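You operate a simulated robot arm through the tools that you are given. There is no shell and no other tool. Be economical: measure what you need, move in short steps, check, and stop when the job is done.

Carry out the task below with a simulated two-armed robot. There is one attempt and no reset: what you move stays moved.

Task
On the window end of the side counter, fold the white towel in half.

It is judged by the outcome, as a careful person would: the job done as asked, and still so three seconds after it is handed in. It fails if anything else is knocked over, pushed out of place, dropped, spilled or broken. Flat cloth is picked up by pressing the open fingertips on it (5 to 10 N) and closing them slowly along it; thin cloth reads only 2 to 8 mm in the jaws.

Robot
Two 7-joint arms with two-finger parallel grippers on one trunk, on a base that drives. Base frame: it is fixed to the floor where the robot stands at the start and does not move with it; the origin is under the middle of the robot, x ahead of it, y to its left, z up. Readings come in m, rad, newtons and seconds.
The left shoulder is at the start at [0.07, 0.163, 1.17], the right one opposite. Places, roughly: window end of the side counter [0.6, 0, 0.9]. Payload 3.43 kg a hand.
The tool frame of a hand sits at the grasp point between the pads (the TCP): z along the fingers, y along the line on which they close. The tips reach 0.034 m beyond it. Largest opening 0.128 m; finger width 0.024, thickness 0.012; the body of the gripper, 0.048 by 0.13 m, starts 0.096 m behind the TCP.
Orientation is told as [roll, pitch, yaw] about the base's x, y, z axes, in that order, counted from this pose: with the fingers straight down and closing along the base's y, the tool's x points along the base's -x, its y along +y and its z along -z.

Tools
- The arms move only by the tool jog_arm. It takes "left_increments", "right_increments" or both (then of equal length, played together; a hand with none holds still); each is a list of rows, each a list of 7 numbers: the shift along the base's x, y, z in units of 30 mm (1.0 is 30 mm), then the turn, a rotation vector about the base's x, y, z in units of 8 degrees (1.0 is 8 degrees), then the opening in per cent of the stroke, from 0 (shut) to 100 (fully open). In form: [[tx, ty, tz, wx, wy, wz, claw], ...]. A call has 1 to 12 rows; each row shifts and turns the commanded pose from where the row before left it. A call with a number of a shift or a turn outside -1 to 1 is refused whole. A row lasts 0.2 s, in which the tool goes at most 0.05 m and 0.15 rad; a call with a longer step from one row to the next is refused whole, and so is a gripper value outside its range. A pose out of reach is approached as far as the arm can. The call stops where the force on the tool passes 40 N (or 10 N more than at its start, if that is more) or the arm is blocked; 0.2 s more then pass. The fingers move at their own pace (about 0.153 m/s each) and stop on an object; they squeeze with about 40 N. The grip force told is the motor's: it shows also when the fingers shut on nothing. Time passes only in rows, and 0.2 s behind the last, so rows that do not move let the fingers close. It gives the time, the measured TCP pose, the force on the tool (base axes), the opening and the grip force at its end, in the units of the frame above (readings bear some noise), with the torque about the TCP (base axes, N m) and any sound that the robot's microphone picked up.
- Cameras (640 x 400 px; columns grow to the right, rows downward): "scene" is now at [0.1315, 0.0076, 1.3856]; the picture's right is [0.11, -0.99, 0.00], its down [-0.71, -0.08, -0.70] and it looks along [0.70, 0.08, -0.71] (base axes); focal length 263 px, centre (320, 200). "left" rides on the left gripper at [0.076, 0.011, -0.16] in its tool frame; the picture's right is [-0.15, 0.99, 0.00], its down [-0.88, -0.13, -0.46] and it looks along [-0.45, -0.07, 0.89] (tool axes); focal length 234 px, centre (320, 200). "right" rides on the right gripper at [0.076, -0.011, -0.16] in its tool frame; the picture's right is [0.15, 0.99, 0.00], its down [-0.88, 0.13, -0.46] and it looks along [-0.45, 0.07, 0.89] (tool axes); focal length 234 px, centre (320, 200). There is no depth. A picture from a camera that has moved, and an enlarged one, comes with that camera's place and axes in the base frame and with its lens.
- grab_frame(camera): a new picture of that camera. The clock stands still meanwhile.
- move_column(by): slides the trunk up (or, below 0, down) by that many m; the arms and the scene camera ride with it, the base frame stays. It gives what a move gives, with no picture.
- roll_base(legs): drives the robot by 1 to 6 legs, each [ahead, left, turn to the left] in m, m and rad, along the robot's own axes; the way and the turn of a leg run together, so that a leg with both is an arc; at most 1.5 m and 3.142 rad a leg. The arms and the cameras ride along, it lands a little off, and it stops where it bumps. It gives what a move gives.
- pan_tilt(pan, tilt): turns the head with the scene camera to pan (to the left, within 1.501 rad either way) and tilt (down, from -0.506 to 1.204), counted from straight ahead of the robot. It gives what a move gives.
- enlarge(camera, box): a new picture of the part [left, top, right, bottom] of that camera's present view, enlarged. The clock stands still meanwhile.
- hand_in(): hands the job in; it is judged then, once.

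Go step by step. Nothing tells you exact positions but the pictures and the camera data: compare them with the known pose of the tool, close in by small moves and look again before you grip or let go. The budget is 120 turns and 92 pictures, counting those below and the enlarged ones. Unless the task says otherwise, let go and move clear before handing in, and close with one line.

The tools are called after "Emit:" as name(argument=value, ...) on one line, values as JSON. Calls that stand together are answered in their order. jog_arm: Moves the arms, as the interface text tells. Its arguments: {"type":"object","properties":{"left_increments":{"type":"array","items":{"type":"array","items":{"type":"number"}}},"right_increments":{"type":"array","items":{"type":"array","items":{"type":"number"}}}},"required":[]} The other tools are called the same way: move_column (by) slides the trunk up or down; roll_base (legs) drives the base; pan_tilt (pan, tilt) turns the head that bears the scene camera; grab_frame (camera) takes a picture; enlarge (camera, box) takes an enlarged picture of a part of a camera's view; hand_in () hands the job in.

At the start:

```text
time: 0.0
left_eef_pos: [0.646, 0.283, 0.9918]
left_ee_rot: [0.0, 0.001, 0.001]
left_force: [0.2, -0.4, 0.5]
left_ft_torque: [0.0, 0.02, 0.03]
left_grip_width: 0.1278
left_finger_force: 0.1
right_eef_pos: [0.5884, -0.2384, 1.102]
right_ee_rot: [0.0, 0.0, 0.0]
right_force: [-0.4, 0.3, -0.5]
right_ft_torque: [0.02, -0.01, 0.01]
right_grip_width: 0.1283
right_finger_force: 0.2
trunk travel left (down, up): [-0.65, 0.29]
robot x, y, heading: [0.0001, -0.002, 0.0]
head pan, tilt: [0.106, 0.789]
```

scene: 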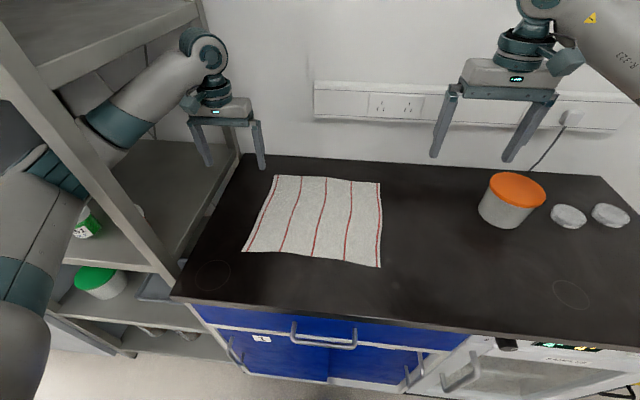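
right: 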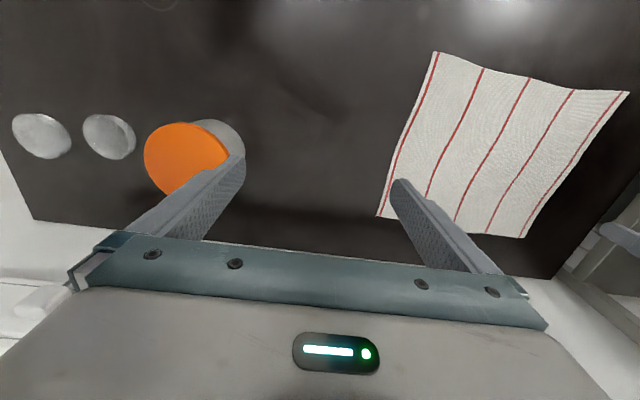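
left: 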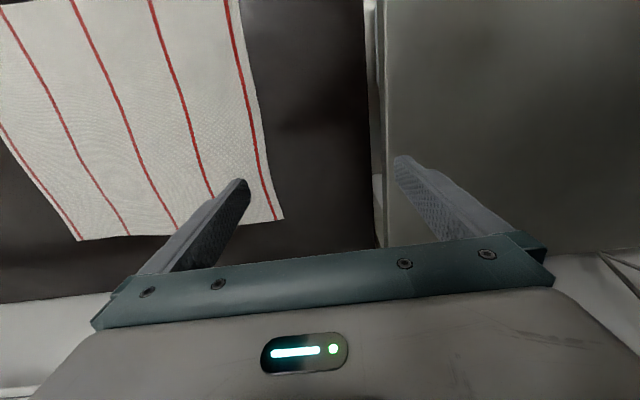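

The towel lies flat with corners at about (0.80, 0.24), (0.80, -0.11), (0.485, -0.10) and (0.495, 0.25). I plan to pinch both near corners and carry them over to the far corners. First I'll bring the hands above the near corners.

Emit:
jog_arm(left_increments=[[-0.567, -0.242, -0.375, 0, 0, 0, 35], [-0.567, -0.242, -0.375, 0, 0, 0, 35], [-0.567, -0.242, -0.375, 0, 0, 0, 35], [-0.567, -0.242, -0.375, 0, 0, 0, 35], [-0.567, -0.242, -0.375, 0, 0, 0, 35], [-0.567, -0.242, -0.375, 0, 0, 0, 35], [-0.567, -0.242, -0.375, 0, 0, 0, 35], [-0.567, -0.242, -0.375, 0, 0, 0, 35]], right_increments=[[-0.367, 0.68, -0.833, 0, 0, 0, 35], [-0.367, 0.68, -0.833, 0, 0, 0, 35], [-0.367, 0.68, -0.833, 0, 0, 0, 35], [-0.367, 0.68, -0.833, 0, 0, 0, 35], [-0.367, 0.68, -0.833, 0, 0, 0, 35], [-0.367, 0.68, -0.833, 0, 0, 0, 35], [-0.367, 0.68, -0.833, 0, 0, 0, 35], [-0.367, 0.68, -0.833, 0, 0, 0, 35]])

Emit:
grab_frame(camera="scene")

Emit:
grab_frame(camera="left")

Emit:
grab_frame(camera="right")

```text
time: 1.8
left_eef_pos: [0.51, 0.2235, 0.9031]
left_ee_rot: [0.0, 0.001, 0.002]
left_force: [-1.3, 0.9, 0.5]
left_ft_torque: [-0.02, 0.01, 0.0]
left_grip_width: 0.0449
left_finger_force: 0.1
right_eef_pos: [0.4993, -0.0748, 0.9009]
right_ee_rot: [-0.001, 0.0, -0.001]
right_force: [-0.3, -1.1, -0.2]
right_ft_torque: [-0.04, 0.01, -0.02]
right_grip_width: 0.0449
right_finger_force: 0.0
trunk travel left (down, up): [-0.65, 0.29]
robot x, y, heading: [-0.0012, 0.0005, -0.007]
head pan, tilt: [0.106, 0.789]
```

```text
88 pictures are left
camera scene: at [0.1315, 0.0083, 1.3856], right [0.11, -0.99, 0.0], down [-0.71, -0.08, -0.7], along [0.7, 0.07, -0.71], focal length 263 px, centre (320, 200)
```

scene: 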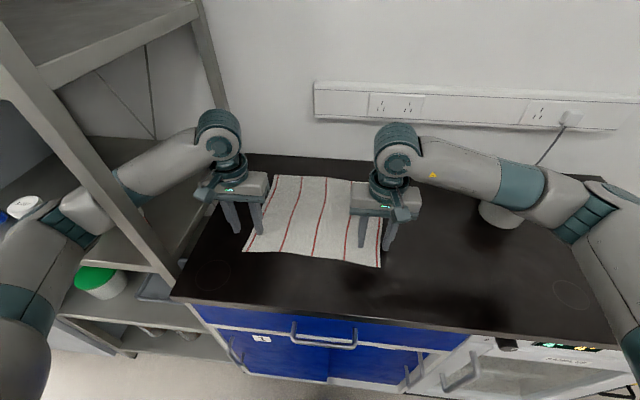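

```text
87 pictures are left
camera left: at [0.4341, 0.2355, 1.0625], right [0.14, 0.99, 0.0], down [0.88, -0.13, 0.45], along [0.45, -0.07, -0.89], focal length 234 px, centre (320, 200)
```

left: 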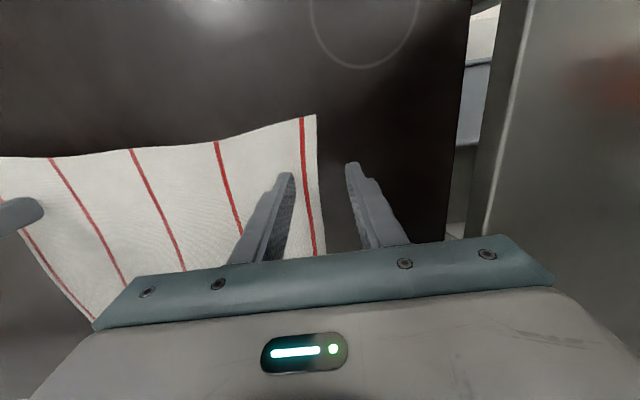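

```text
86 pictures are left
camera right: at [0.4236, -0.0866, 1.0603], right [-0.15, 0.99, 0.0], down [0.88, 0.13, 0.46], along [0.45, 0.07, -0.89], focal length 234 px, centre (320, 200)
```

right: 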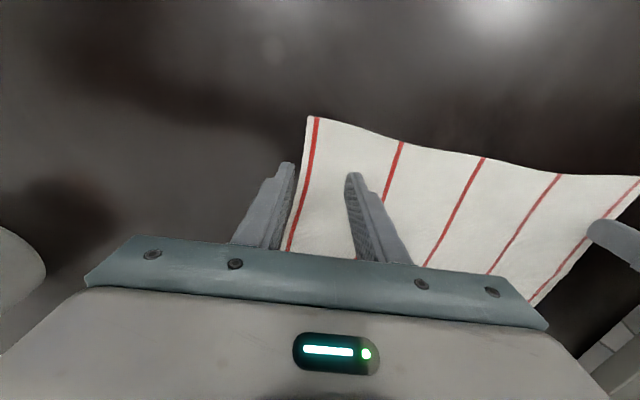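

Comparing the head view with the hand views, the counter top comes out at about z=0.86, so the fingertips are already only about 1 cm above it. The near corners come out at about L (0.465, 0.226) and R (0.452, -0.094). I'll rise slightly and move over the pinch points.

Emit:
jog_arm(left_increments=[[0, 0, 0.4, 0, 0, 0, 23], [-0.52, -0.52, 0, 0, 0, 0, 23], [-0.52, -0.52, 0, 0, 0, 0, 23], [0, 0, 0, 0, 0, 0, 23]], right_increments=[[0, 0, 0.4, 0, 0, 0, 23], [-0.49, 0.25, 0, 0, 0, 0, 23], [-0.49, 0.25, 0, 0, 0, 0, 23], [0, 0, 0, 0, 0, 0, 23]])

Emit:
grab_frame(camera="left")

Emit:
grab_frame(camera="right")

Emit:
enlarge(camera="scene", box=[170, 140, 450, 315])

```text
time: 2.8
left_eef_pos: [0.4819, 0.1988, 0.9145]
left_ee_rot: [-0.005, 0.002, 0.004]
left_force: [-0.2, -0.4, 0.4]
left_ft_torque: [-0.01, 0.01, 0.0]
left_grip_width: 0.0295
left_finger_force: 0.0
right_eef_pos: [0.4734, -0.0544, 0.9138]
right_ee_rot: [-0.004, 0.003, 0.001]
right_force: [-0.1, -0.1, 0.1]
right_ft_torque: [-0.03, -0.02, 0.04]
right_grip_width: 0.0294
right_finger_force: 0.1
trunk travel left (down, up): [-0.65, 0.29]
robot x, y, heading: [0.0022, 0.0011, 0.005]
head pan, tilt: [0.106, 0.789]
```

```text
85 pictures are left
camera left: at [0.407, 0.2108, 1.0736], right [0.14, 0.99, -0.01], down [0.88, -0.12, 0.45], along [0.45, -0.07, -0.89], focal length 234 px, centre (320, 200)
```

left: 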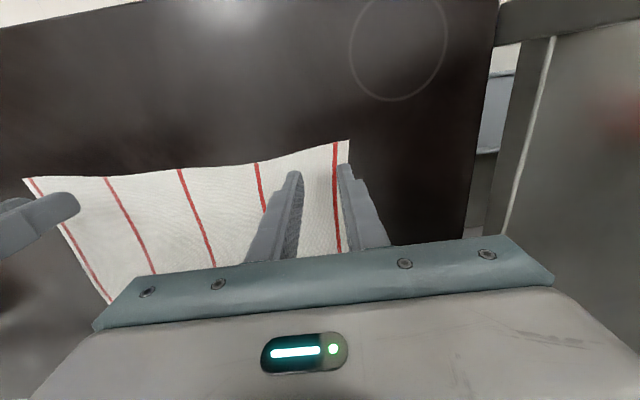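

```text
84 pictures are left
camera right: at [0.3977, -0.0659, 1.0725], right [-0.15, 0.99, -0.01], down [0.88, 0.13, 0.45], along [0.45, 0.06, -0.89], focal length 234 px, centre (320, 200)
```

right: 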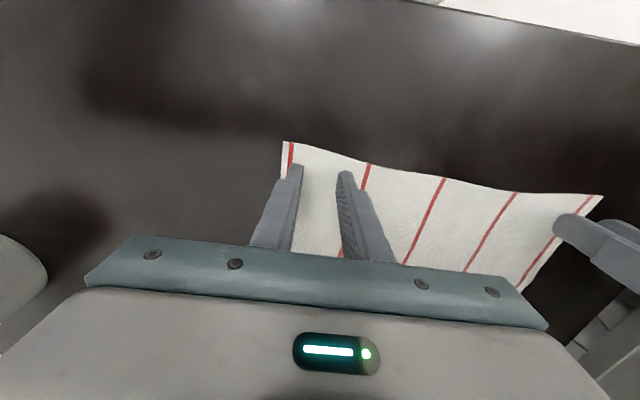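

```text
2.29 times, centred on (310, 228) of scene
camera zoom: at [0.1356, 0.0151, 1.3854], right [0.11, -0.99, 0.0], down [-0.71, -0.08, -0.7], along [0.7, 0.07, -0.71], focal length 601 px, centre (343, 137)
```

zoom: 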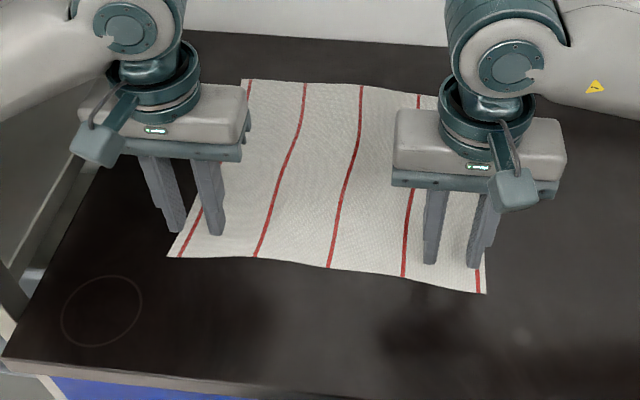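

Both finger pairs are over the cloth near the corners. I'll nudge the left hand inward and descend gently.

Emit:
jog_arm(left_increments=[[-0.1, -0.23, -0.1, 0, 0, 0, 23], [0, 0, -0.13, 0, 0, 0, 23], [0, 0, -0.13, 0, 0, 0, 23], [0, 0, -0.1, 0, 0, 0, 23]], right_increments=[[-0.1, 0, -0.1, 0, 0, 0, 23], [0, 0, -0.13, 0, 0, 0, 23], [0, 0, -0.13, 0, 0, 0, 23], [0, 0, -0.1, 0, 0, 0, 23]])

```text
time: 3.8
left_eef_pos: [0.4845, 0.1906, 0.8995]
left_ee_rot: [-0.005, 0.003, 0.001]
left_force: [0.6, 0.5, 0.1]
left_ft_torque: [-0.03, 0.01, 0.02]
left_grip_width: 0.0294
left_finger_force: 0.0
right_eef_pos: [0.4747, -0.0568, 0.8975]
right_ee_rot: [-0.007, 0.006, -0.003]
right_force: [-0.3, -0.2, 0.0]
right_ft_torque: [-0.02, -0.04, 0.0]
right_grip_width: 0.0295
right_finger_force: 0.1
trunk travel left (down, up): [-0.65, 0.29]
robot x, y, heading: [-0.0006, -0.0014, -0.004]
head pan, tilt: [0.106, 0.789]
```

Emit:
jog_arm(left_increments=[[-0.1, 0, -0.1, 0, 0, 0, 23], [0, 0, -0.07, 0, 0, 0, 23], [0, 0, 0, 0, 0, 0, 23]], right_increments=[[-0.1, 0, -0.07, 0, 0, 0, 23], [0, 0, -0.04, 0, 0, 0, 23], [0, 0, 0, 0, 0, 0, 23]])

Emit:
grab_frame(camera="left")

```text
time: 4.6
left_eef_pos: [0.4858, 0.1881, 0.8956]
left_ee_rot: [-0.005, 0.001, 0.0]
left_force: [-0.1, -0.6, -0.3]
left_ft_torque: [0.02, 0.04, 0.03]
left_grip_width: 0.0294
left_finger_force: 0.0
right_eef_pos: [0.4717, -0.0581, 0.8948]
right_ee_rot: [-0.002, 0.006, -0.001]
right_force: [-4.4, -1.0, 32.8]
right_ft_torque: [0.06, 0.09, 0.02]
right_grip_width: 0.0295
right_finger_force: 0.0
trunk travel left (down, up): [-0.65, 0.29]
robot x, y, heading: [-0.0002, 0.0005, -0.003]
head pan, tilt: [0.106, 0.789]
```

```text
82 pictures are left
camera left: at [0.4088, 0.1999, 1.0554], right [0.15, 0.99, -0.01], down [0.88, -0.13, 0.46], along [0.45, -0.07, -0.89], focal length 234 px, centre (320, 200)
```

left: 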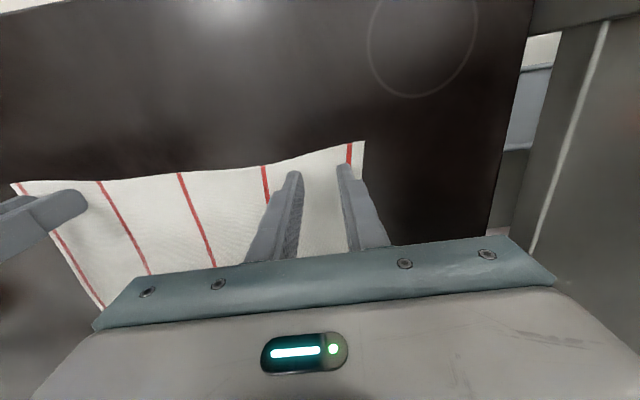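

The right hand has touched down too hard at z≈0.895, so I'll ease it up. The left is still just above the cloth, so I'll lower it a little.

Emit:
jog_arm(left_increments=[[-0.15, 0, -0.03, 0, 0, 0, 23], [0, 0, -0.03, 0, 0, 0, 23]], right_increments=[[0, 0, 0.03, 0, 0, 0, 23], [0, 0, 0, 0, 0, 0, 23]])

```text
time: 5.2
left_eef_pos: [0.4838, 0.188, 0.8958]
left_ee_rot: [-0.004, -0.009, 0.003]
left_force: [0.7, -0.2, -0.3]
left_ft_torque: [-0.03, -0.02, 0.01]
left_grip_width: 0.0296
left_finger_force: 0.0
right_eef_pos: [0.4726, -0.0581, 0.8939]
right_ee_rot: [0.002, 0.001, -0.003]
right_force: [1.2, 1.9, 15.6]
right_ft_torque: [-0.21, -0.02, 0.03]
right_grip_width: 0.0295
right_finger_force: 0.2
trunk travel left (down, up): [-0.65, 0.29]
robot x, y, heading: [0.003, 0.003, -0.008]
head pan, tilt: [0.106, 0.789]
stopped in row 2 (right hand): the force on the tool passed its limit (the readings are from after the stop); the commanded pose is now the measured one
```

Emit:
jog_arm(left_increments=[[-0.05, 0, -0.03, 0, 0, 0, 23], [0, 0, -0.02, 0, 0, 0, 23]], right_increments=[[0, 0, 0.015, 0, 0, 0, 23], [0, 0, 0, 0, 0, 0, 23]])

```text
time: 5.8
left_eef_pos: [0.4825, 0.1863, 0.8954]
left_ee_rot: [-0.007, -0.005, 0.001]
left_force: [2.1, 1.5, 20.5]
left_ft_torque: [0.52, 0.05, -0.06]
left_grip_width: 0.0297
left_finger_force: 0.0
right_eef_pos: [0.4737, -0.0584, 0.8944]
right_ee_rot: [0.0, 0.008, -0.003]
right_force: [-1.0, 2.3, 12.0]
right_ft_torque: [-0.1, 0.01, 0.03]
right_grip_width: 0.029
right_finger_force: 0.0
trunk travel left (down, up): [-0.65, 0.29]
robot x, y, heading: [-0.0001, 0.0006, -0.001]
head pan, tilt: [0.106, 0.789]
```

Both tips are pressing the cloth. I'll ease off slightly and close slowly.

Emit:
jog_arm(left_increments=[[0, 0, 0.015, 0, 0, 0, 23], [0, 0, 0, 0, 0, 0, 20], [0, 0, 0, 0, 0, 0, 17], [0, 0, 0, 0, 0, 0, 14], [0, 0, 0, 0, 0, 0, 11], [0, 0, 0, 0, 0, 0, 8], [0, 0, 0, 0, 0, 0, 5], [0, 0, 0, 0, 0, 0, 2], [0, 0, 0, 0, 0, 0, 0], [0, 0, 0, 0, 0, 0, 0]], right_increments=[[0, 0, 0.005, 0, 0, 0, 23], [0, 0, 0, 0, 0, 0, 20], [0, 0, 0, 0, 0, 0, 17], [0, 0, 0, 0, 0, 0, 14], [0, 0, 0, 0, 0, 0, 11], [0, 0, 0, 0, 0, 0, 8], [0, 0, 0, 0, 0, 0, 5], [0, 0, 0, 0, 0, 0, 2], [0, 0, 0, 0, 0, 0, 0], [0, 0, 0, 0, 0, 0, 0]])

Emit:
grab_frame(camera="left")

Emit:
grab_frame(camera="right")

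```text
time: 8.0
left_eef_pos: [0.4827, 0.1854, 0.895]
left_ee_rot: [-0.005, -0.004, 0.001]
left_force: [-0.2, -6.2, 36.2]
left_ft_torque: [-0.07, 0.18, 0.03]
left_grip_width: 0.0018
left_finger_force: 36.4
right_eef_pos: [0.4735, -0.0593, 0.8956]
right_ee_rot: [0.002, 0.008, -0.003]
right_force: [0.0, 5.5, 17.4]
right_ft_torque: [0.16, -0.05, -0.02]
right_grip_width: 0.0
right_finger_force: 33.3
trunk travel left (down, up): [-0.65, 0.29]
robot x, y, heading: [0.0001, 0.0004, -0.0]
head pan, tilt: [0.106, 0.789]
```

```text
81 pictures are left
camera left: at [0.4061, 0.1984, 1.0543], right [0.14, 0.99, -0.01], down [0.88, -0.13, 0.46], along [0.45, -0.07, -0.89], focal length 234 px, centre (320, 200)
```

left: 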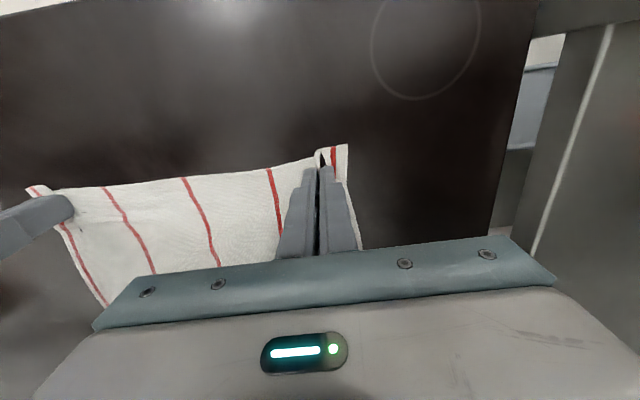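

```text
80 pictures are left
camera right: at [0.3998, -0.0698, 1.0555], right [-0.15, 0.99, 0.0], down [0.88, 0.13, 0.45], along [0.44, 0.07, -0.89], focal length 234 px, centre (320, 200)
```

right: 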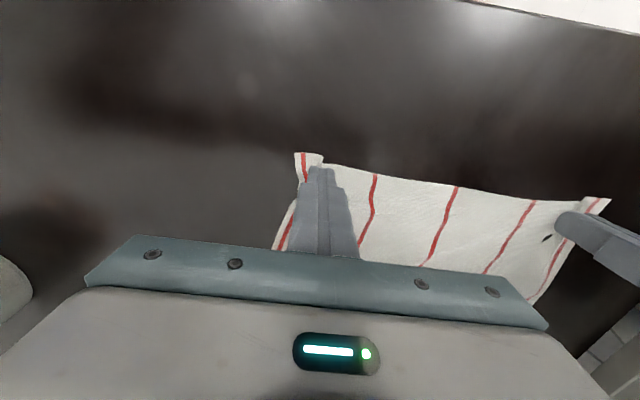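

The left reads 1.8 mm and the right 0 mm, so the right grip is doubtful. I'll lift a little to check.

Emit:
jog_arm(left_increments=[[0, 0, 0.3, 0, 0, 0, 0], [0, 0, 0.3, 0, 0, 0, 0], [0, 0, 0.2, 0, 0, 0, 0]], right_increments=[[0, 0, 0.3, 0, 0, 0, 0], [0, 0, 0.3, 0, 0, 0, 0], [0, 0, 0.2, 0, 0, 0, 0]])

Emit:
grab_frame(camera="left")

Emit:
grab_frame(camera="right")

Emit:
enlarge(camera="scene", box=[170, 140, 450, 315])

```text
time: 8.8
left_eef_pos: [0.4759, 0.1906, 0.9181]
left_ee_rot: [-0.009, -0.006, 0.004]
left_force: [0.1, 0.0, 0.0]
left_ft_torque: [0.03, -0.02, 0.02]
left_grip_width: 0.0014
left_finger_force: 36.0
right_eef_pos: [0.469, -0.0568, 0.9197]
right_ee_rot: [-0.003, 0.006, 0.0]
right_force: [-0.6, -0.3, -1.3]
right_ft_torque: [0.01, 0.03, -0.05]
right_grip_width: 0.0001
right_finger_force: 33.3
trunk travel left (down, up): [-0.65, 0.29]
robot x, y, heading: [-0.0032, 0.0006, 0.002]
head pan, tilt: [0.106, 0.789]
```

```text
79 pictures are left
camera left: at [0.3993, 0.2019, 1.0776], right [0.14, 0.99, -0.01], down [0.88, -0.12, 0.46], along [0.46, -0.07, -0.89], focal length 234 px, centre (320, 200)
```

left: 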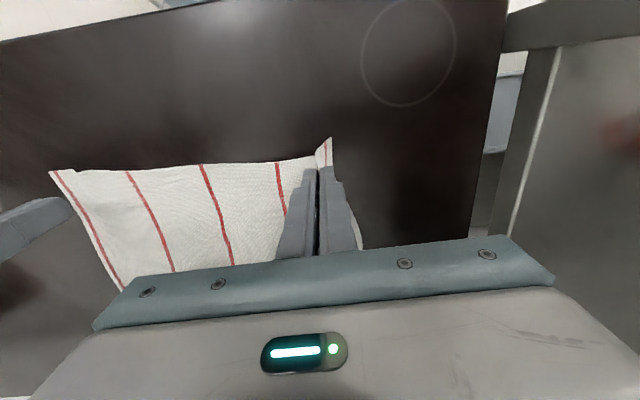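

```text
78 pictures are left
camera right: at [0.3947, -0.0666, 1.0806], right [-0.15, 0.99, 0.0], down [0.88, 0.13, 0.45], along [0.45, 0.06, -0.89], focal length 234 px, centre (320, 200)
```

right: 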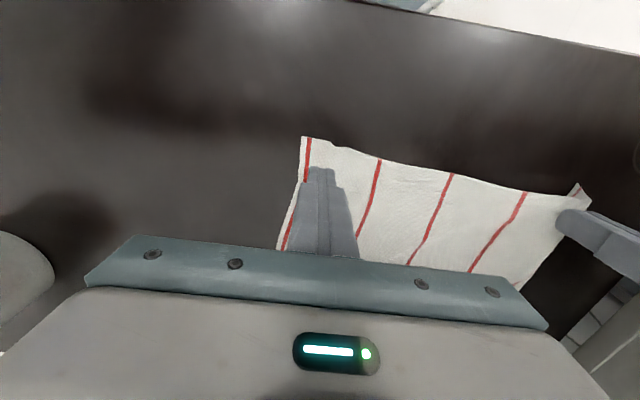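

```text
2.29 times, centred on (310, 228) of scene
camera zoom: at [0.1393, 0.0143, 1.3846], right [0.11, -0.99, 0.0], down [-0.71, -0.08, -0.7], along [0.7, 0.07, -0.71], focal length 601 px, centre (343, 137)
```

zoom: 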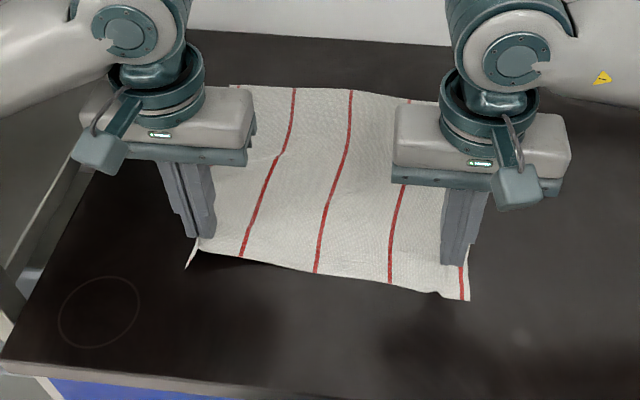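

The left holds its corner and the right slipped. I'll re-grip with the right: open, move slightly inward and press again.

Emit:
jog_arm(right_increments=[[0, 0, 0, 0, 0, 0, 28], [-0.2, 0.45, 0, 0, 0, 0, 28], [0, 0, -0.3, 0, 0, 0, 28], [0, 0, -0.3, 0, 0, 0, 28], [0, 0, 0, 0, 0, 0, 28]])

Emit:
grab_frame(camera="right")

```text
time: 10.0
left_eef_pos: [0.4769, 0.1885, 0.9192]
left_ee_rot: [-0.008, -0.007, 0.002]
left_force: [0.8, -0.8, 0.2]
left_ft_torque: [0.01, -0.01, 0.0]
left_grip_width: 0.0018
left_finger_force: 36.4
right_eef_pos: [0.4628, -0.0416, 0.9039]
right_ee_rot: [-0.003, 0.003, 0.0]
right_force: [0.5, -0.1, 0.2]
right_ft_torque: [-0.01, -0.02, 0.01]
right_grip_width: 0.0358
right_finger_force: 0.0
trunk travel left (down, up): [-0.65, 0.29]
robot x, y, heading: [0.0034, 0.0016, 0.0]
head pan, tilt: [0.106, 0.789]
```

```text
76 pictures are left
camera right: at [0.3882, -0.0532, 1.0635], right [-0.15, 0.99, 0.0], down [0.88, 0.13, 0.45], along [0.45, 0.06, -0.89], focal length 234 px, centre (320, 200)
```

right: 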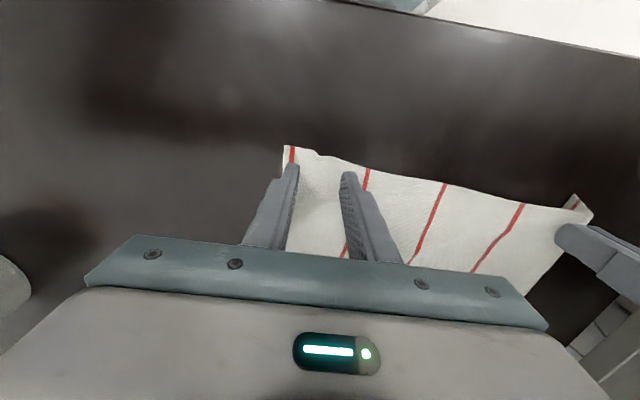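

Emit:
jog_arm(right_increments=[[0, 0, -0.15, 0, 0, 0, 28], [0, 0, -0.1, 0, 0, 0, 28], [0, 0, -0.05, 0, 0, 0, 28], [0, 0, 0, 0, 0, 0, 28]])

```text
time: 11.0
left_eef_pos: [0.4759, 0.1898, 0.9197]
left_ee_rot: [-0.009, -0.007, 0.001]
left_force: [-1.1, -0.1, -0.5]
left_ft_torque: [0.03, 0.01, -0.01]
left_grip_width: 0.0017
left_finger_force: 36.4
right_eef_pos: [0.4619, -0.0435, 0.8959]
right_ee_rot: [-0.001, 0.002, -0.001]
right_force: [0.0, 0.9, 6.3]
right_ft_torque: [0.03, -0.02, -0.02]
right_grip_width: 0.036
right_finger_force: 0.0
trunk travel left (down, up): [-0.65, 0.29]
robot x, y, heading: [0.0, -0.0012, -0.001]
head pan, tilt: [0.106, 0.789]
```

Contact force is 6 N. I'll close slowly.

Emit:
jog_arm(right_increments=[[0, 0, -0.005, 0, 0, 0, 26], [0, 0, 0, 0, 0, 0, 23.5], [0, 0, 0, 0, 0, 0, 21], [0, 0, 0, 0, 0, 0, 18.5], [0, 0, 0, 0, 0, 0, 16], [0, 0, 0, 0, 0, 0, 13.5], [0, 0, 0, 0, 0, 0, 11], [0, 0, 0, 0, 0, 0, 8.5], [0, 0, 0, 0, 0, 0, 6], [0, 0, 0, 0, 0, 0, 3], [0, 0, 0, 0, 0, 0, 0], [0, 0, 0, 0, 0, 0, 0]])

Emit:
grab_frame(camera="right")

```text
time: 13.6
left_eef_pos: [0.4761, 0.1886, 0.921]
left_ee_rot: [-0.011, -0.007, 0.001]
left_force: [-0.2, -6.2, -0.6]
left_ft_torque: [-0.19, 0.02, 0.04]
left_grip_width: 0.0015
left_finger_force: 36.2
right_eef_pos: [0.4622, -0.0419, 0.8944]
right_ee_rot: [-0.001, 0.002, -0.001]
right_force: [0.7, 5.1, 22.5]
right_ft_torque: [0.17, 0.01, -0.05]
right_grip_width: 0.002
right_finger_force: 36.4
trunk travel left (down, up): [-0.65, 0.29]
robot x, y, heading: [0.0028, 0.003, -0.002]
head pan, tilt: [0.106, 0.789]
```

```text
75 pictures are left
camera right: at [0.3876, -0.0537, 1.0549], right [-0.15, 0.99, 0.0], down [0.88, 0.13, 0.45], along [0.45, 0.06, -0.89], focal length 234 px, centre (320, 200)
```

right: 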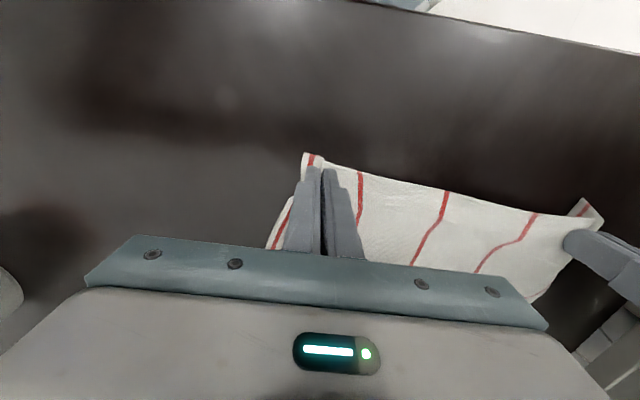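

The right grip now reads 2 mm. I'll lift both and check.

Emit:
jog_arm(left_increments=[[0, 0, 0.1, 0, 0, 0, 0], [0, 0, 0.4, 0, 0, 0, 0], [0, 0, 0.4, 0, 0, 0, 0], [0, 0, 0.4, 0, 0, 0, 0]], right_increments=[[0, 0, 0.4, 0, 0, 0, 0], [0, 0, 0.6, 0, 0, 0, 0], [0, 0, 0.6, 0, 0, 0, 0], [0, 0, 0.5, 0, 0, 0, 0]])

Emit:
grab_frame(camera="right")

Emit:
enlarge(camera="scene", box=[170, 140, 450, 315])

```text
time: 14.6
left_eef_pos: [0.4704, 0.1831, 0.9623]
left_ee_rot: [-0.002, -0.012, 0.0]
left_force: [0.2, -4.3, 0.9]
left_ft_torque: [-0.19, 0.0, 0.03]
left_grip_width: 0.0019
left_finger_force: 36.7
right_eef_pos: [0.4592, -0.0489, 0.9582]
right_ee_rot: [0.001, 0.001, 0.0]
right_force: [0.3, 4.4, 0.0]
right_ft_torque: [0.16, 0.02, -0.05]
right_grip_width: 0.0018
right_finger_force: 36.4
trunk travel left (down, up): [-0.65, 0.29]
robot x, y, heading: [0.0013, -0.0021, -0.002]
head pan, tilt: [0.106, 0.789]
```

```text
74 pictures are left
camera right: at [0.3831, -0.0597, 1.1192], right [-0.15, 0.99, 0.0], down [0.88, 0.13, 0.46], along [0.45, 0.07, -0.89], focal length 234 px, centre (320, 200)
```

right: 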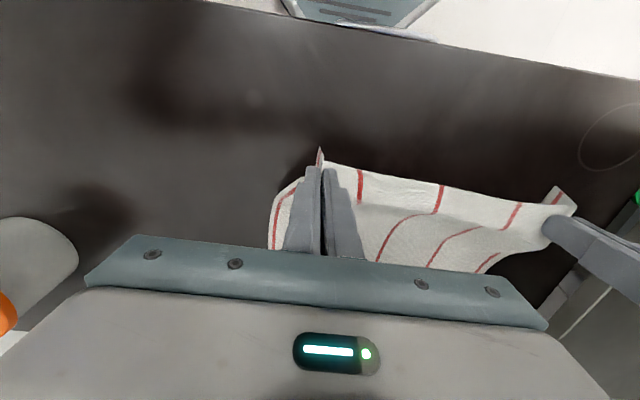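

```text
2.29 times, centred on (310, 228) of scene
camera zoom: at [0.1316, 0.007, 1.3856], right [0.1, -0.99, 0.0], down [-0.71, -0.07, -0.7], along [0.7, 0.07, -0.71], focal length 601 px, centre (343, 137)
```

zoom: 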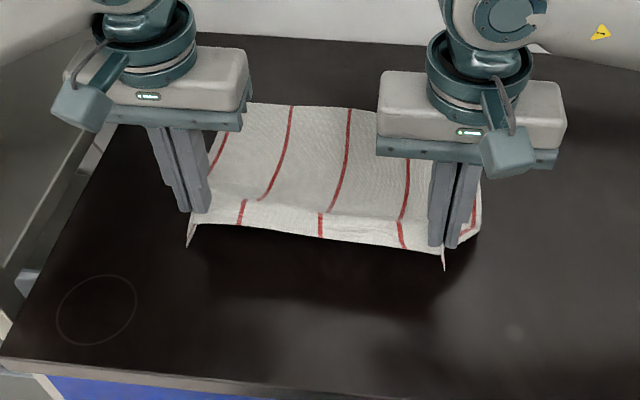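

Both corners are held, and the lift has pulled the towel slightly nearer. Next I'll carry both corners forward in an arc, a little slack.

Emit:
jog_arm(left_increments=[[0.6, -0.1, 0.4, 0, 0, 0, 0], [0.6, -0.1, 0.4, 0, 0, 0, 0], [0.6, -0.06, 0.4, 0, 0, 0, 0], [0.6, -0.06, 0.3, 0, 0, 0, 0], [0.6, -0.06, 0.1, 0, 0, 0, 0], [0.6, -0.06, 0, 0, 0, 0, 0], [0.6, -0.06, -0.1, 0, 0, 0, 0], [0.6, -0.06, -0.3, 0, 0, 0, 0], [0.6, -0.06, -0.4, 0, 0, 0, 0], [0.6, -0.06, -0.4, 0, 0, 0, 0]], right_increments=[[0.6, 0, 0.4, 0, 0, 0, 0], [0.6, 0, 0.4, 0, 0, 0, 0], [0.6, -0.06, 0.4, 0, 0, 0, 0], [0.6, -0.06, 0.3, 0, 0, 0, 0], [0.6, -0.06, 0.1, 0, 0, 0, 0], [0.6, -0.06, 0, 0, 0, 0, 0], [0.6, -0.06, -0.1, 0, 0, 0, 0], [0.6, -0.06, -0.3, 0, 0, 0, 0], [0.6, -0.06, -0.4, 0, 0, 0, 0], [0.6, -0.06, -0.4, 0, 0, 0, 0]])

Emit:
grab_frame(camera="scene")

Emit:
grab_frame(camera="right")

Emit:
grab_frame(camera="left")

```text
time: 17.0
left_eef_pos: [0.6487, 0.2329, 0.9788]
left_ee_rot: [-0.012, -0.025, 0.083]
left_force: [0.3, -8.7, 0.3]
left_ft_torque: [-0.3, 0.01, -0.04]
left_grip_width: 0.0019
left_finger_force: 36.3
right_eef_pos: [0.649, -0.0036, 0.9744]
right_ee_rot: [-0.002, -0.008, 0.066]
right_force: [0.1, 9.4, -0.1]
right_ft_torque: [0.28, -0.03, -0.08]
right_grip_width: 0.002
right_finger_force: 37.2
trunk travel left (down, up): [-0.65, 0.29]
robot x, y, heading: [0.0135, 0.0071, 0.067]
head pan, tilt: [0.106, 0.789]
stopped in row 10 (left hand): the arm was blocked; the commanded pose is now the measured one
```

```text
72 pictures are left
camera scene: at [0.1357, 0.0349, 1.3851], right [0.17, -0.99, 0.01], down [-0.69, -0.13, -0.71], along [0.7, 0.11, -0.71], focal length 263 px, centre (320, 200)
```

scene: 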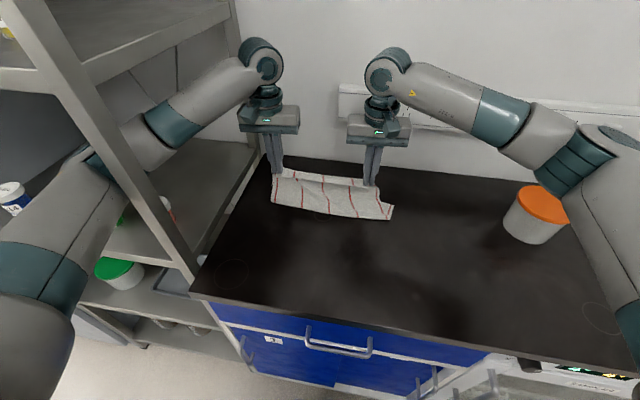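

```text
71 pictures are left
camera right: at [0.573, -0.0189, 1.134], right [-0.21, 0.98, 0.0], down [0.87, 0.19, 0.46], along [0.45, 0.09, -0.89], focal length 234 px, centre (320, 200)
```

right: 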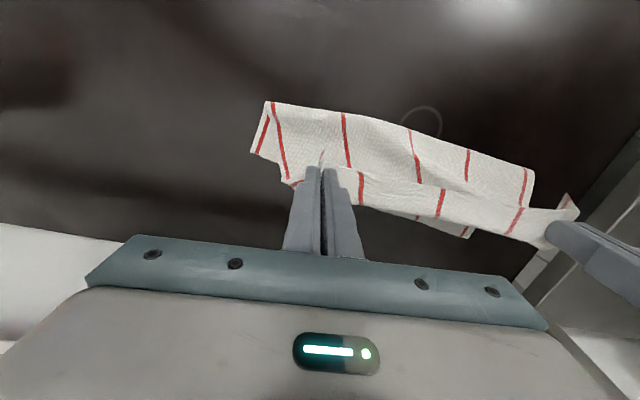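

```text
70 pictures are left
camera left: at [0.5688, 0.2386, 1.137], right [0.06, 1.0, -0.01], down [0.88, -0.05, 0.48], along [0.48, -0.04, -0.88], focal length 234 px, centre (320, 200)
```

left: 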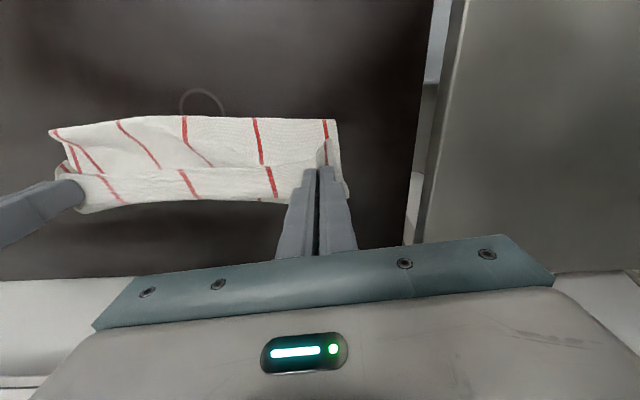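

The left arm stopped as blocked and the base twisted slightly (heading 0.067), so the left elbow is probably touching the shelf. I'll look closer before moving on.

Emit:
enlarge(camera="right", box=[220, 80, 600, 280])

Emit:
enlarge(camera="scene", box=[220, 130, 440, 250])

Emit:
pan_tilt(pan=0.9, tilt=0.6)

Emit:
grab_frame(camera="scene")

```text
1.68 times, centred on (410, 180) of right
camera zoom: at [0.573, -0.0189, 1.134], right [-0.21, 0.98, 0.0], down [0.87, 0.19, 0.46], along [0.45, 0.09, -0.89], focal length 394 px, centre (168, 234)
```

zoom: 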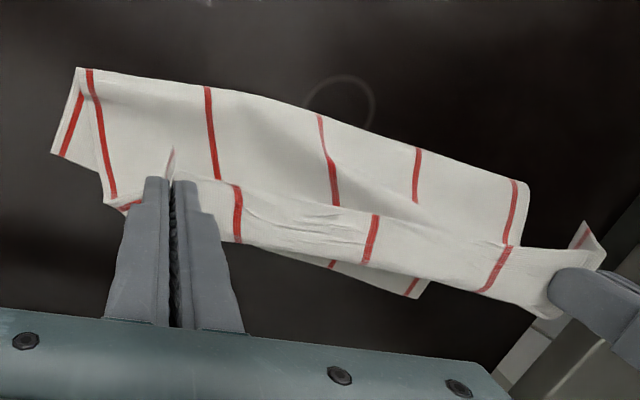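

```text
2.91 times, centred on (330, 190) of scene
camera zoom: at [0.1357, 0.0349, 1.3851], right [0.17, -0.99, 0.01], down [-0.69, -0.13, -0.71], along [0.7, 0.11, -0.71], focal length 765 px, centre (291, 229)
```

zoom: 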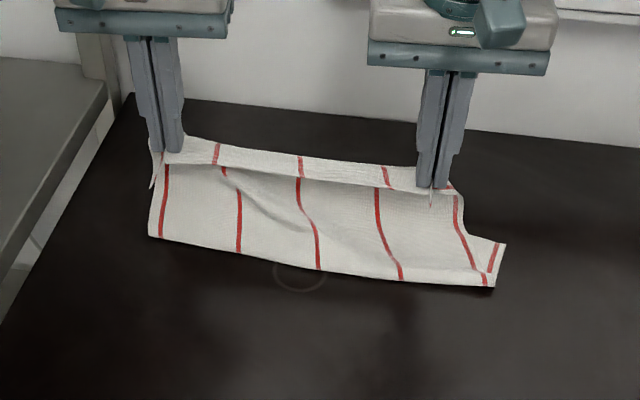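

```text
time: 18.2
left_eef_pos: [0.6488, 0.2298, 0.9805]
left_ee_rot: [-0.012, -0.025, 0.079]
left_force: [0.3, -11.8, -0.2]
left_ft_torque: [-0.41, 0.01, 0.01]
left_grip_width: 0.0018
left_finger_force: 36.6
right_eef_pos: [0.6485, -0.0052, 0.9774]
right_ee_rot: [-0.009, -0.01, 0.062]
right_force: [0.1, 10.9, -0.4]
right_ft_torque: [0.38, 0.0, -0.01]
right_grip_width: 0.002
right_finger_force: 36.5
trunk travel left (down, up): [-0.65, 0.29]
robot x, y, heading: [0.0126, 0.0069, 0.063]
head pan, tilt: [0.901, 0.6]
```

```text
67 pictures are left
camera scene: at [0.1047, 0.0961, 1.4015], right [0.82, -0.57, 0.01], down [-0.32, -0.47, -0.82], along [0.48, 0.67, -0.57], focal length 263 px, centre (320, 200)
```

scene: 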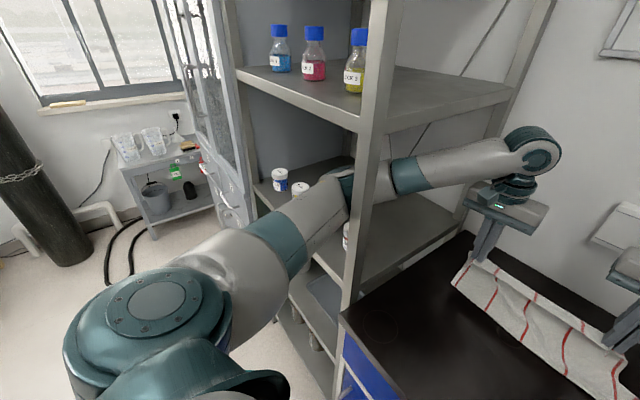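

Emit:
enlarge(camera="scene", box=[260, 120, 460, 260])

```text
2.86 times, centred on (360, 190) of scene
camera zoom: at [0.1047, 0.0961, 1.4015], right [0.82, -0.57, 0.01], down [-0.32, -0.47, -0.82], along [0.48, 0.67, -0.57], focal length 751 px, centre (206, 229)
```

zoom: 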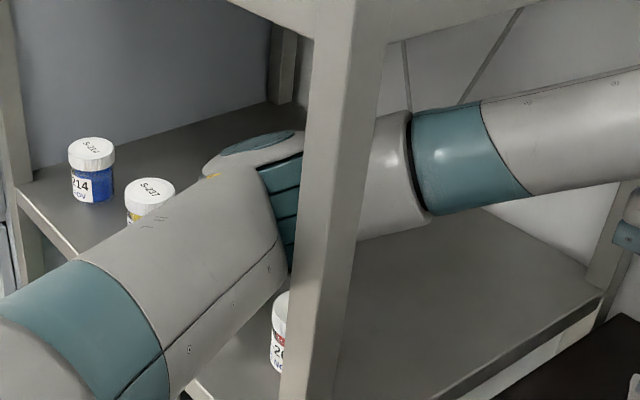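

The left elbow is hooked around the shelf post and bottles stand nearby, so the left arm must move very little. I'll lower both hands where they are with slack between them, release the left and back it off, then finish with the right arm.

Emit:
jog_arm(left_increments=[[0, 0.05, -0.3, 0, 0, 0, 0], [0, 0.05, -0.3, 0, 0, 0, 0], [0, 0.05, -0.3, 0, 0, 0, 0], [0, 0.05, -0.3, 0, 0, 0, 0]], right_increments=[[0, 0.15, -0.3, 0, 0, 0, 0], [0, 0.15, -0.3, 0, 0, 0, 0], [0, 0.15, -0.3, 0, 0, 0, 0], [0, 0.15, -0.3, 0, 0, 0, 0]])

Emit:
grab_frame(camera="scene")

```text
time: 19.2
left_eef_pos: [0.6515, 0.233, 0.9437]
left_ee_rot: [-0.007, -0.022, 0.077]
left_force: [-0.7, 0.8, 0.1]
left_ft_torque: [0.0, 0.01, -0.02]
left_grip_width: 0.0019
left_finger_force: 36.7
right_eef_pos: [0.651, 0.0073, 0.9398]
right_ee_rot: [-0.006, -0.009, 0.057]
right_force: [0.3, 0.5, -0.2]
right_ft_torque: [0.02, 0.0, 0.0]
right_grip_width: 0.0018
right_finger_force: 36.8
trunk travel left (down, up): [-0.65, 0.29]
robot x, y, heading: [0.0183, 0.0079, 0.063]
head pan, tilt: [0.901, 0.6]
```

```text
65 pictures are left
camera scene: at [0.1071, 0.0918, 1.4016], right [0.82, -0.57, 0.01], down [-0.32, -0.47, -0.82], along [0.48, 0.67, -0.57], focal length 263 px, centre (320, 200)
```

scene: 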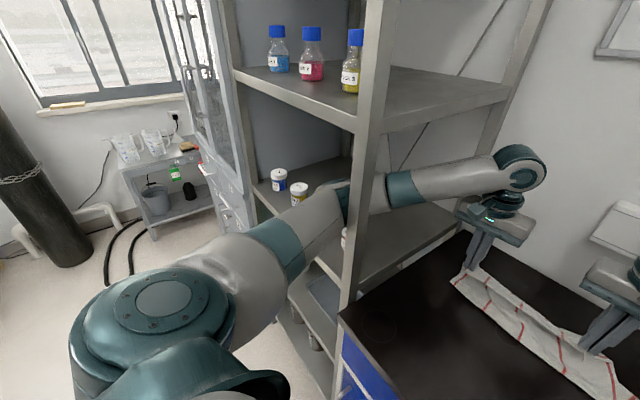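

Tension is gone and the bottles are undisturbed. I'll lower the remaining distance and look.

Emit:
jog_arm(left_increments=[[0, 0.03, -0.3, 0, 0, 0, 0], [0, 0.03, -0.3, 0, 0, 0, 0], [0, 0.03, -0.3, 0, 0, 0, 0], [0, 0, -0.25, 0, 0, 0, 0]], right_increments=[[0, 0.03, -0.3, 0, 0, 0, 0], [0, 0.03, -0.3, 0, 0, 0, 0], [0, 0.03, -0.3, 0, 0, 0, 0], [0, 0, -0.2, 0, 0, 0, 0]])

Emit:
pan_tilt(pan=0.1, tilt=0.75)

Emit:
enlarge(camera="scene", box=[220, 130, 440, 268])

Emit:
grab_frame(camera="left")

Emit:
grab_frame(camera="right")

```text
time: 20.2
left_eef_pos: [0.6515, 0.2339, 0.9101]
left_ee_rot: [-0.007, -0.023, 0.076]
left_force: [-0.3, -0.1, -0.6]
left_ft_torque: [0.01, 0.03, -0.01]
left_grip_width: 0.0018
left_finger_force: 36.3
right_eef_pos: [0.652, 0.0096, 0.9074]
right_ee_rot: [-0.005, -0.008, 0.057]
right_force: [-0.1, 0.3, -0.6]
right_ft_torque: [0.0, 0.03, -0.01]
right_grip_width: 0.0019
right_finger_force: 36.7
trunk travel left (down, up): [-0.65, 0.29]
robot x, y, heading: [0.0119, 0.007, 0.059]
head pan, tilt: [0.901, 0.6]
```

```text
time: 21.3
left_eef_pos: [0.6523, 0.235, 0.9102]
left_ee_rot: [-0.007, -0.022, 0.077]
left_force: [-0.4, -0.1, 0.4]
left_ft_torque: [-0.02, 0.01, -0.01]
left_grip_width: 0.0016
left_finger_force: 36.6
right_eef_pos: [0.6505, 0.0087, 0.9068]
right_ee_rot: [-0.006, -0.005, 0.059]
right_force: [0.2, 0.5, -0.9]
right_ft_torque: [-0.03, 0.01, 0.01]
right_grip_width: 0.002
right_finger_force: 36.6
trunk travel left (down, up): [-0.65, 0.29]
robot x, y, heading: [0.0161, 0.0058, 0.054]
head pan, tilt: [0.099, 0.75]
```

```text
2.90 times, centred on (330, 199) of scene
camera zoom: at [0.1399, 0.0306, 1.3895], right [0.16, -0.99, 0.01], down [-0.67, -0.11, -0.73], along [0.73, 0.11, -0.68], focal length 762 px, centre (291, 203)
```

zoom: 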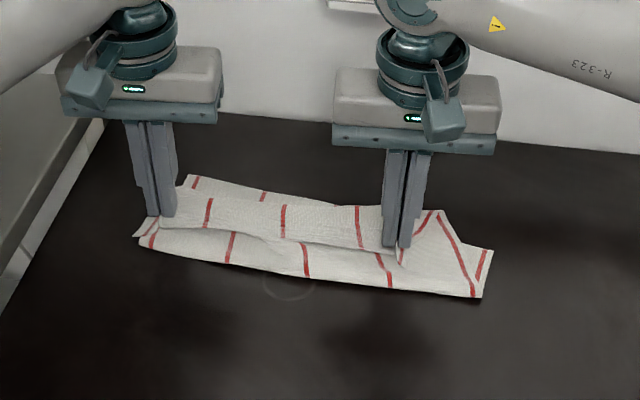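

```text
63 pictures are left
camera left: at [0.5726, 0.2404, 1.0668], right [0.07, 1.0, 0.0], down [0.88, -0.06, 0.48], along [0.48, -0.04, -0.88], focal length 234 px, centre (320, 200)
```

left: 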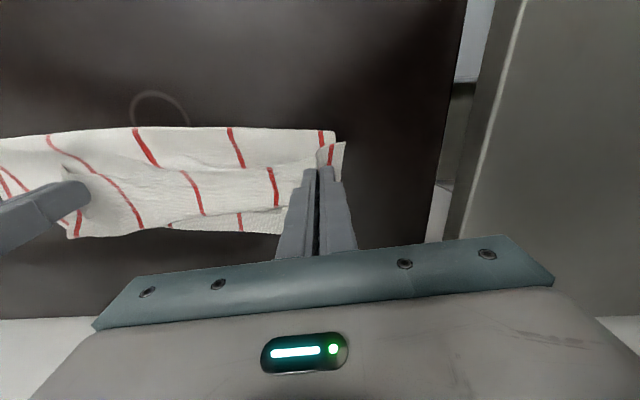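

```text
62 pictures are left
camera right: at [0.5753, -0.0064, 1.0656], right [-0.2, 0.98, -0.01], down [0.87, 0.18, 0.46], along [0.45, 0.09, -0.89], focal length 234 px, centre (320, 200)
```

right: 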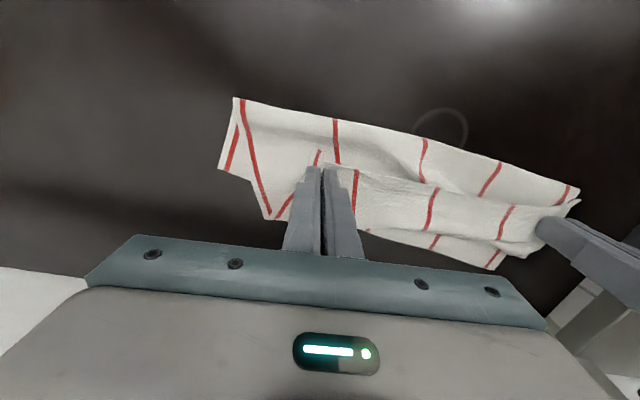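

The hems didn't roll over. With the grippers vertical, the hem still points back at me and the towel is Z-folded. I'll undo this by carrying the corners back to lay the towel flat again, then fold left to right with the right arm alone, tilting it so the hem rolls over. That also keeps the left arm away from the post.

Emit:
jog_arm(left_increments=[[-0.5, -0.05, 0.5, 0, 0, 0, 0], [-0.65, -0.1, 0.5, 0, 0, 0, 0], [-0.65, -0.17, 0.4, 0, 0, 0, 0], [-0.65, -0.19, 0.3, 0, 0, 0, 0], [-0.65, -0.19, 0.1, 0, 0, 0, 0], [-0.65, -0.19, 0, 0, 0, 0, 0], [-0.65, -0.19, -0.2, 0, 0, 0, 0], [-0.65, -0.19, -0.4, 0, 0, 0, 0], [-0.65, -0.19, -0.4, 0, 0, 0, 0], [-0.65, -0.19, -0.5, 0, 0, 0, 0]], right_increments=[[-0.5, -0.1, 0.5, 0, 0, 0, 0], [-0.65, -0.1, 0.5, 0, 0, 0, 0], [-0.65, -0.17, 0.4, 0, 0, 0, 0], [-0.65, -0.19, 0.3, 0, 0, 0, 0], [-0.65, -0.19, 0.1, 0, 0, 0, 0], [-0.65, -0.19, 0, 0, 0, 0, 0], [-0.65, -0.19, -0.2, 0, 0, 0, 0], [-0.65, -0.19, -0.4, 0, 0, 0, 0], [-0.65, -0.19, -0.4, 0, 0, 0, 0], [-0.65, -0.19, -0.5, 0, 0, 0, 0]])

Emit:
grab_frame(camera="scene")

```text
time: 23.5
left_eef_pos: [0.4715, 0.1728, 0.9157]
left_ee_rot: [0.0, -0.014, 0.072]
left_force: [-0.2, 0.0, 1.3]
left_ft_torque: [0.01, 0.01, -0.03]
left_grip_width: 0.0016
left_finger_force: 36.7
right_eef_pos: [0.4702, -0.0504, 0.9118]
right_ee_rot: [0.003, 0.001, 0.055]
right_force: [-0.2, 0.4, 0.4]
right_ft_torque: [0.0, -0.02, -0.03]
right_grip_width: 0.0017
right_finger_force: 37.0
trunk travel left (down, up): [-0.65, 0.29]
robot x, y, heading: [0.0152, 0.0062, 0.053]
head pan, tilt: [0.099, 0.75]
```

```text
61 pictures are left
camera scene: at [0.1525, 0.0207, 1.3892], right [0.15, -0.99, 0.0], down [-0.68, -0.1, -0.73], along [0.72, 0.11, -0.68], focal length 263 px, centre (320, 200)
```

scene: 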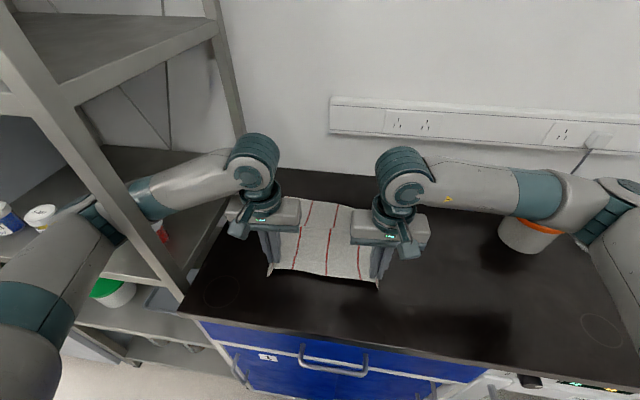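

Emit:
jog_arm(left_increments=[[-0.3, 0.05, -0.15, 0, 0, 0, 0], [-0.3, 0.05, -0.1, 0, 0, 0, 0], [-0.3, 0, 0, 0, 0, 0, 0], [-0.1, 0, -0.1, 0, 0, 0, 0]], right_increments=[[-0.3, -0.05, -0.15, 0, 0, 0, 0], [-0.3, -0.05, -0.1, 0, 0, 0, 0], [-0.3, 0, 0, 0, 0, 0, 0], [-0.1, 0, -0.05, 0, 0, 0, 0]])

Emit:
enlarge(camera="scene", box=[200, 160, 440, 310])

```text
time: 24.5
left_eef_pos: [0.4546, 0.1719, 0.9081]
left_ee_rot: [0.003, -0.022, 0.06]
left_force: [-0.4, -2.4, -1.4]
left_ft_torque: [-0.05, 0.0, 0.0]
left_grip_width: 0.0018
left_finger_force: 37.2
right_eef_pos: [0.4457, -0.0587, 0.8994]
right_ee_rot: [0.009, 0.008, 0.044]
right_force: [0.2, 1.8, 0.5]
right_ft_torque: [0.1, -0.02, -0.06]
right_grip_width: 0.002
right_finger_force: 36.8
trunk travel left (down, up): [-0.65, 0.29]
robot x, y, heading: [0.0186, 0.01, 0.042]
head pan, tilt: [0.099, 0.75]
```

```text
2.67 times, centred on (320, 235) of scene
camera zoom: at [0.1636, 0.0153, 1.3884], right [0.14, -0.99, -0.01], down [-0.68, -0.09, -0.73], along [0.72, 0.11, -0.69], focal length 701 px, centre (320, 107)
```

zoom: 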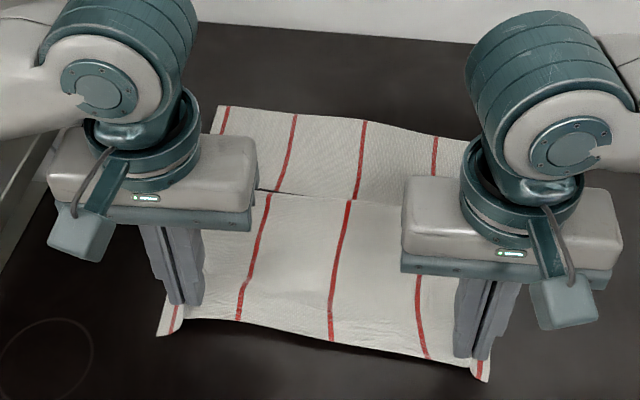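

A Z-overlap remains mid-towel; I'll pull further toward me to straighten it.

Emit:
jog_arm(left_increments=[[-0.35, 0, 0.05, 0, 0, 0, 0], [-0.35, 0, 0, 0, 0, 0, 0], [-0.35, 0, 0, 0, 0, 0, 0]], right_increments=[[-0.25, 0, 0.1, 0, 0, 0, 0], [-0.25, 0, 0, 0, 0, 0, 0], [-0.25, 0, 0, 0, 0, 0, 0]])

Emit:
enlarge(camera="scene", box=[200, 160, 440, 310])

```text
time: 25.5
left_eef_pos: [0.4328, 0.1661, 0.9109]
left_ee_rot: [-0.001, -0.031, 0.047]
left_force: [1.0, -0.4, -0.7]
left_ft_torque: [-0.03, 0.01, -0.03]
left_grip_width: 0.0014
left_finger_force: 36.2
right_eef_pos: [0.426, -0.062, 0.9016]
right_ee_rot: [0.007, 0.005, 0.026]
right_force: [-0.2, 1.3, 0.3]
right_ft_torque: [0.05, 0.02, 0.01]
right_grip_width: 0.0019
right_finger_force: 36.8
trunk travel left (down, up): [-0.65, 0.29]
robot x, y, heading: [0.0263, 0.0134, 0.028]
head pan, tilt: [0.099, 0.75]
stopped in row 3 (left hand): the arm was blocked; the commanded pose is now the measured one
```

```text
2.67 times, centred on (320, 235) of scene
camera zoom: at [0.166, 0.0179, 1.3855], right [0.13, -0.99, 0.0], down [-0.68, -0.08, -0.73], along [0.72, 0.09, -0.69], focal length 701 px, centre (320, 107)
```

zoom: 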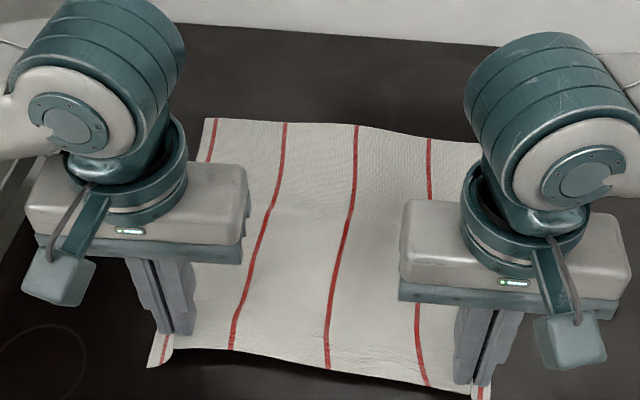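

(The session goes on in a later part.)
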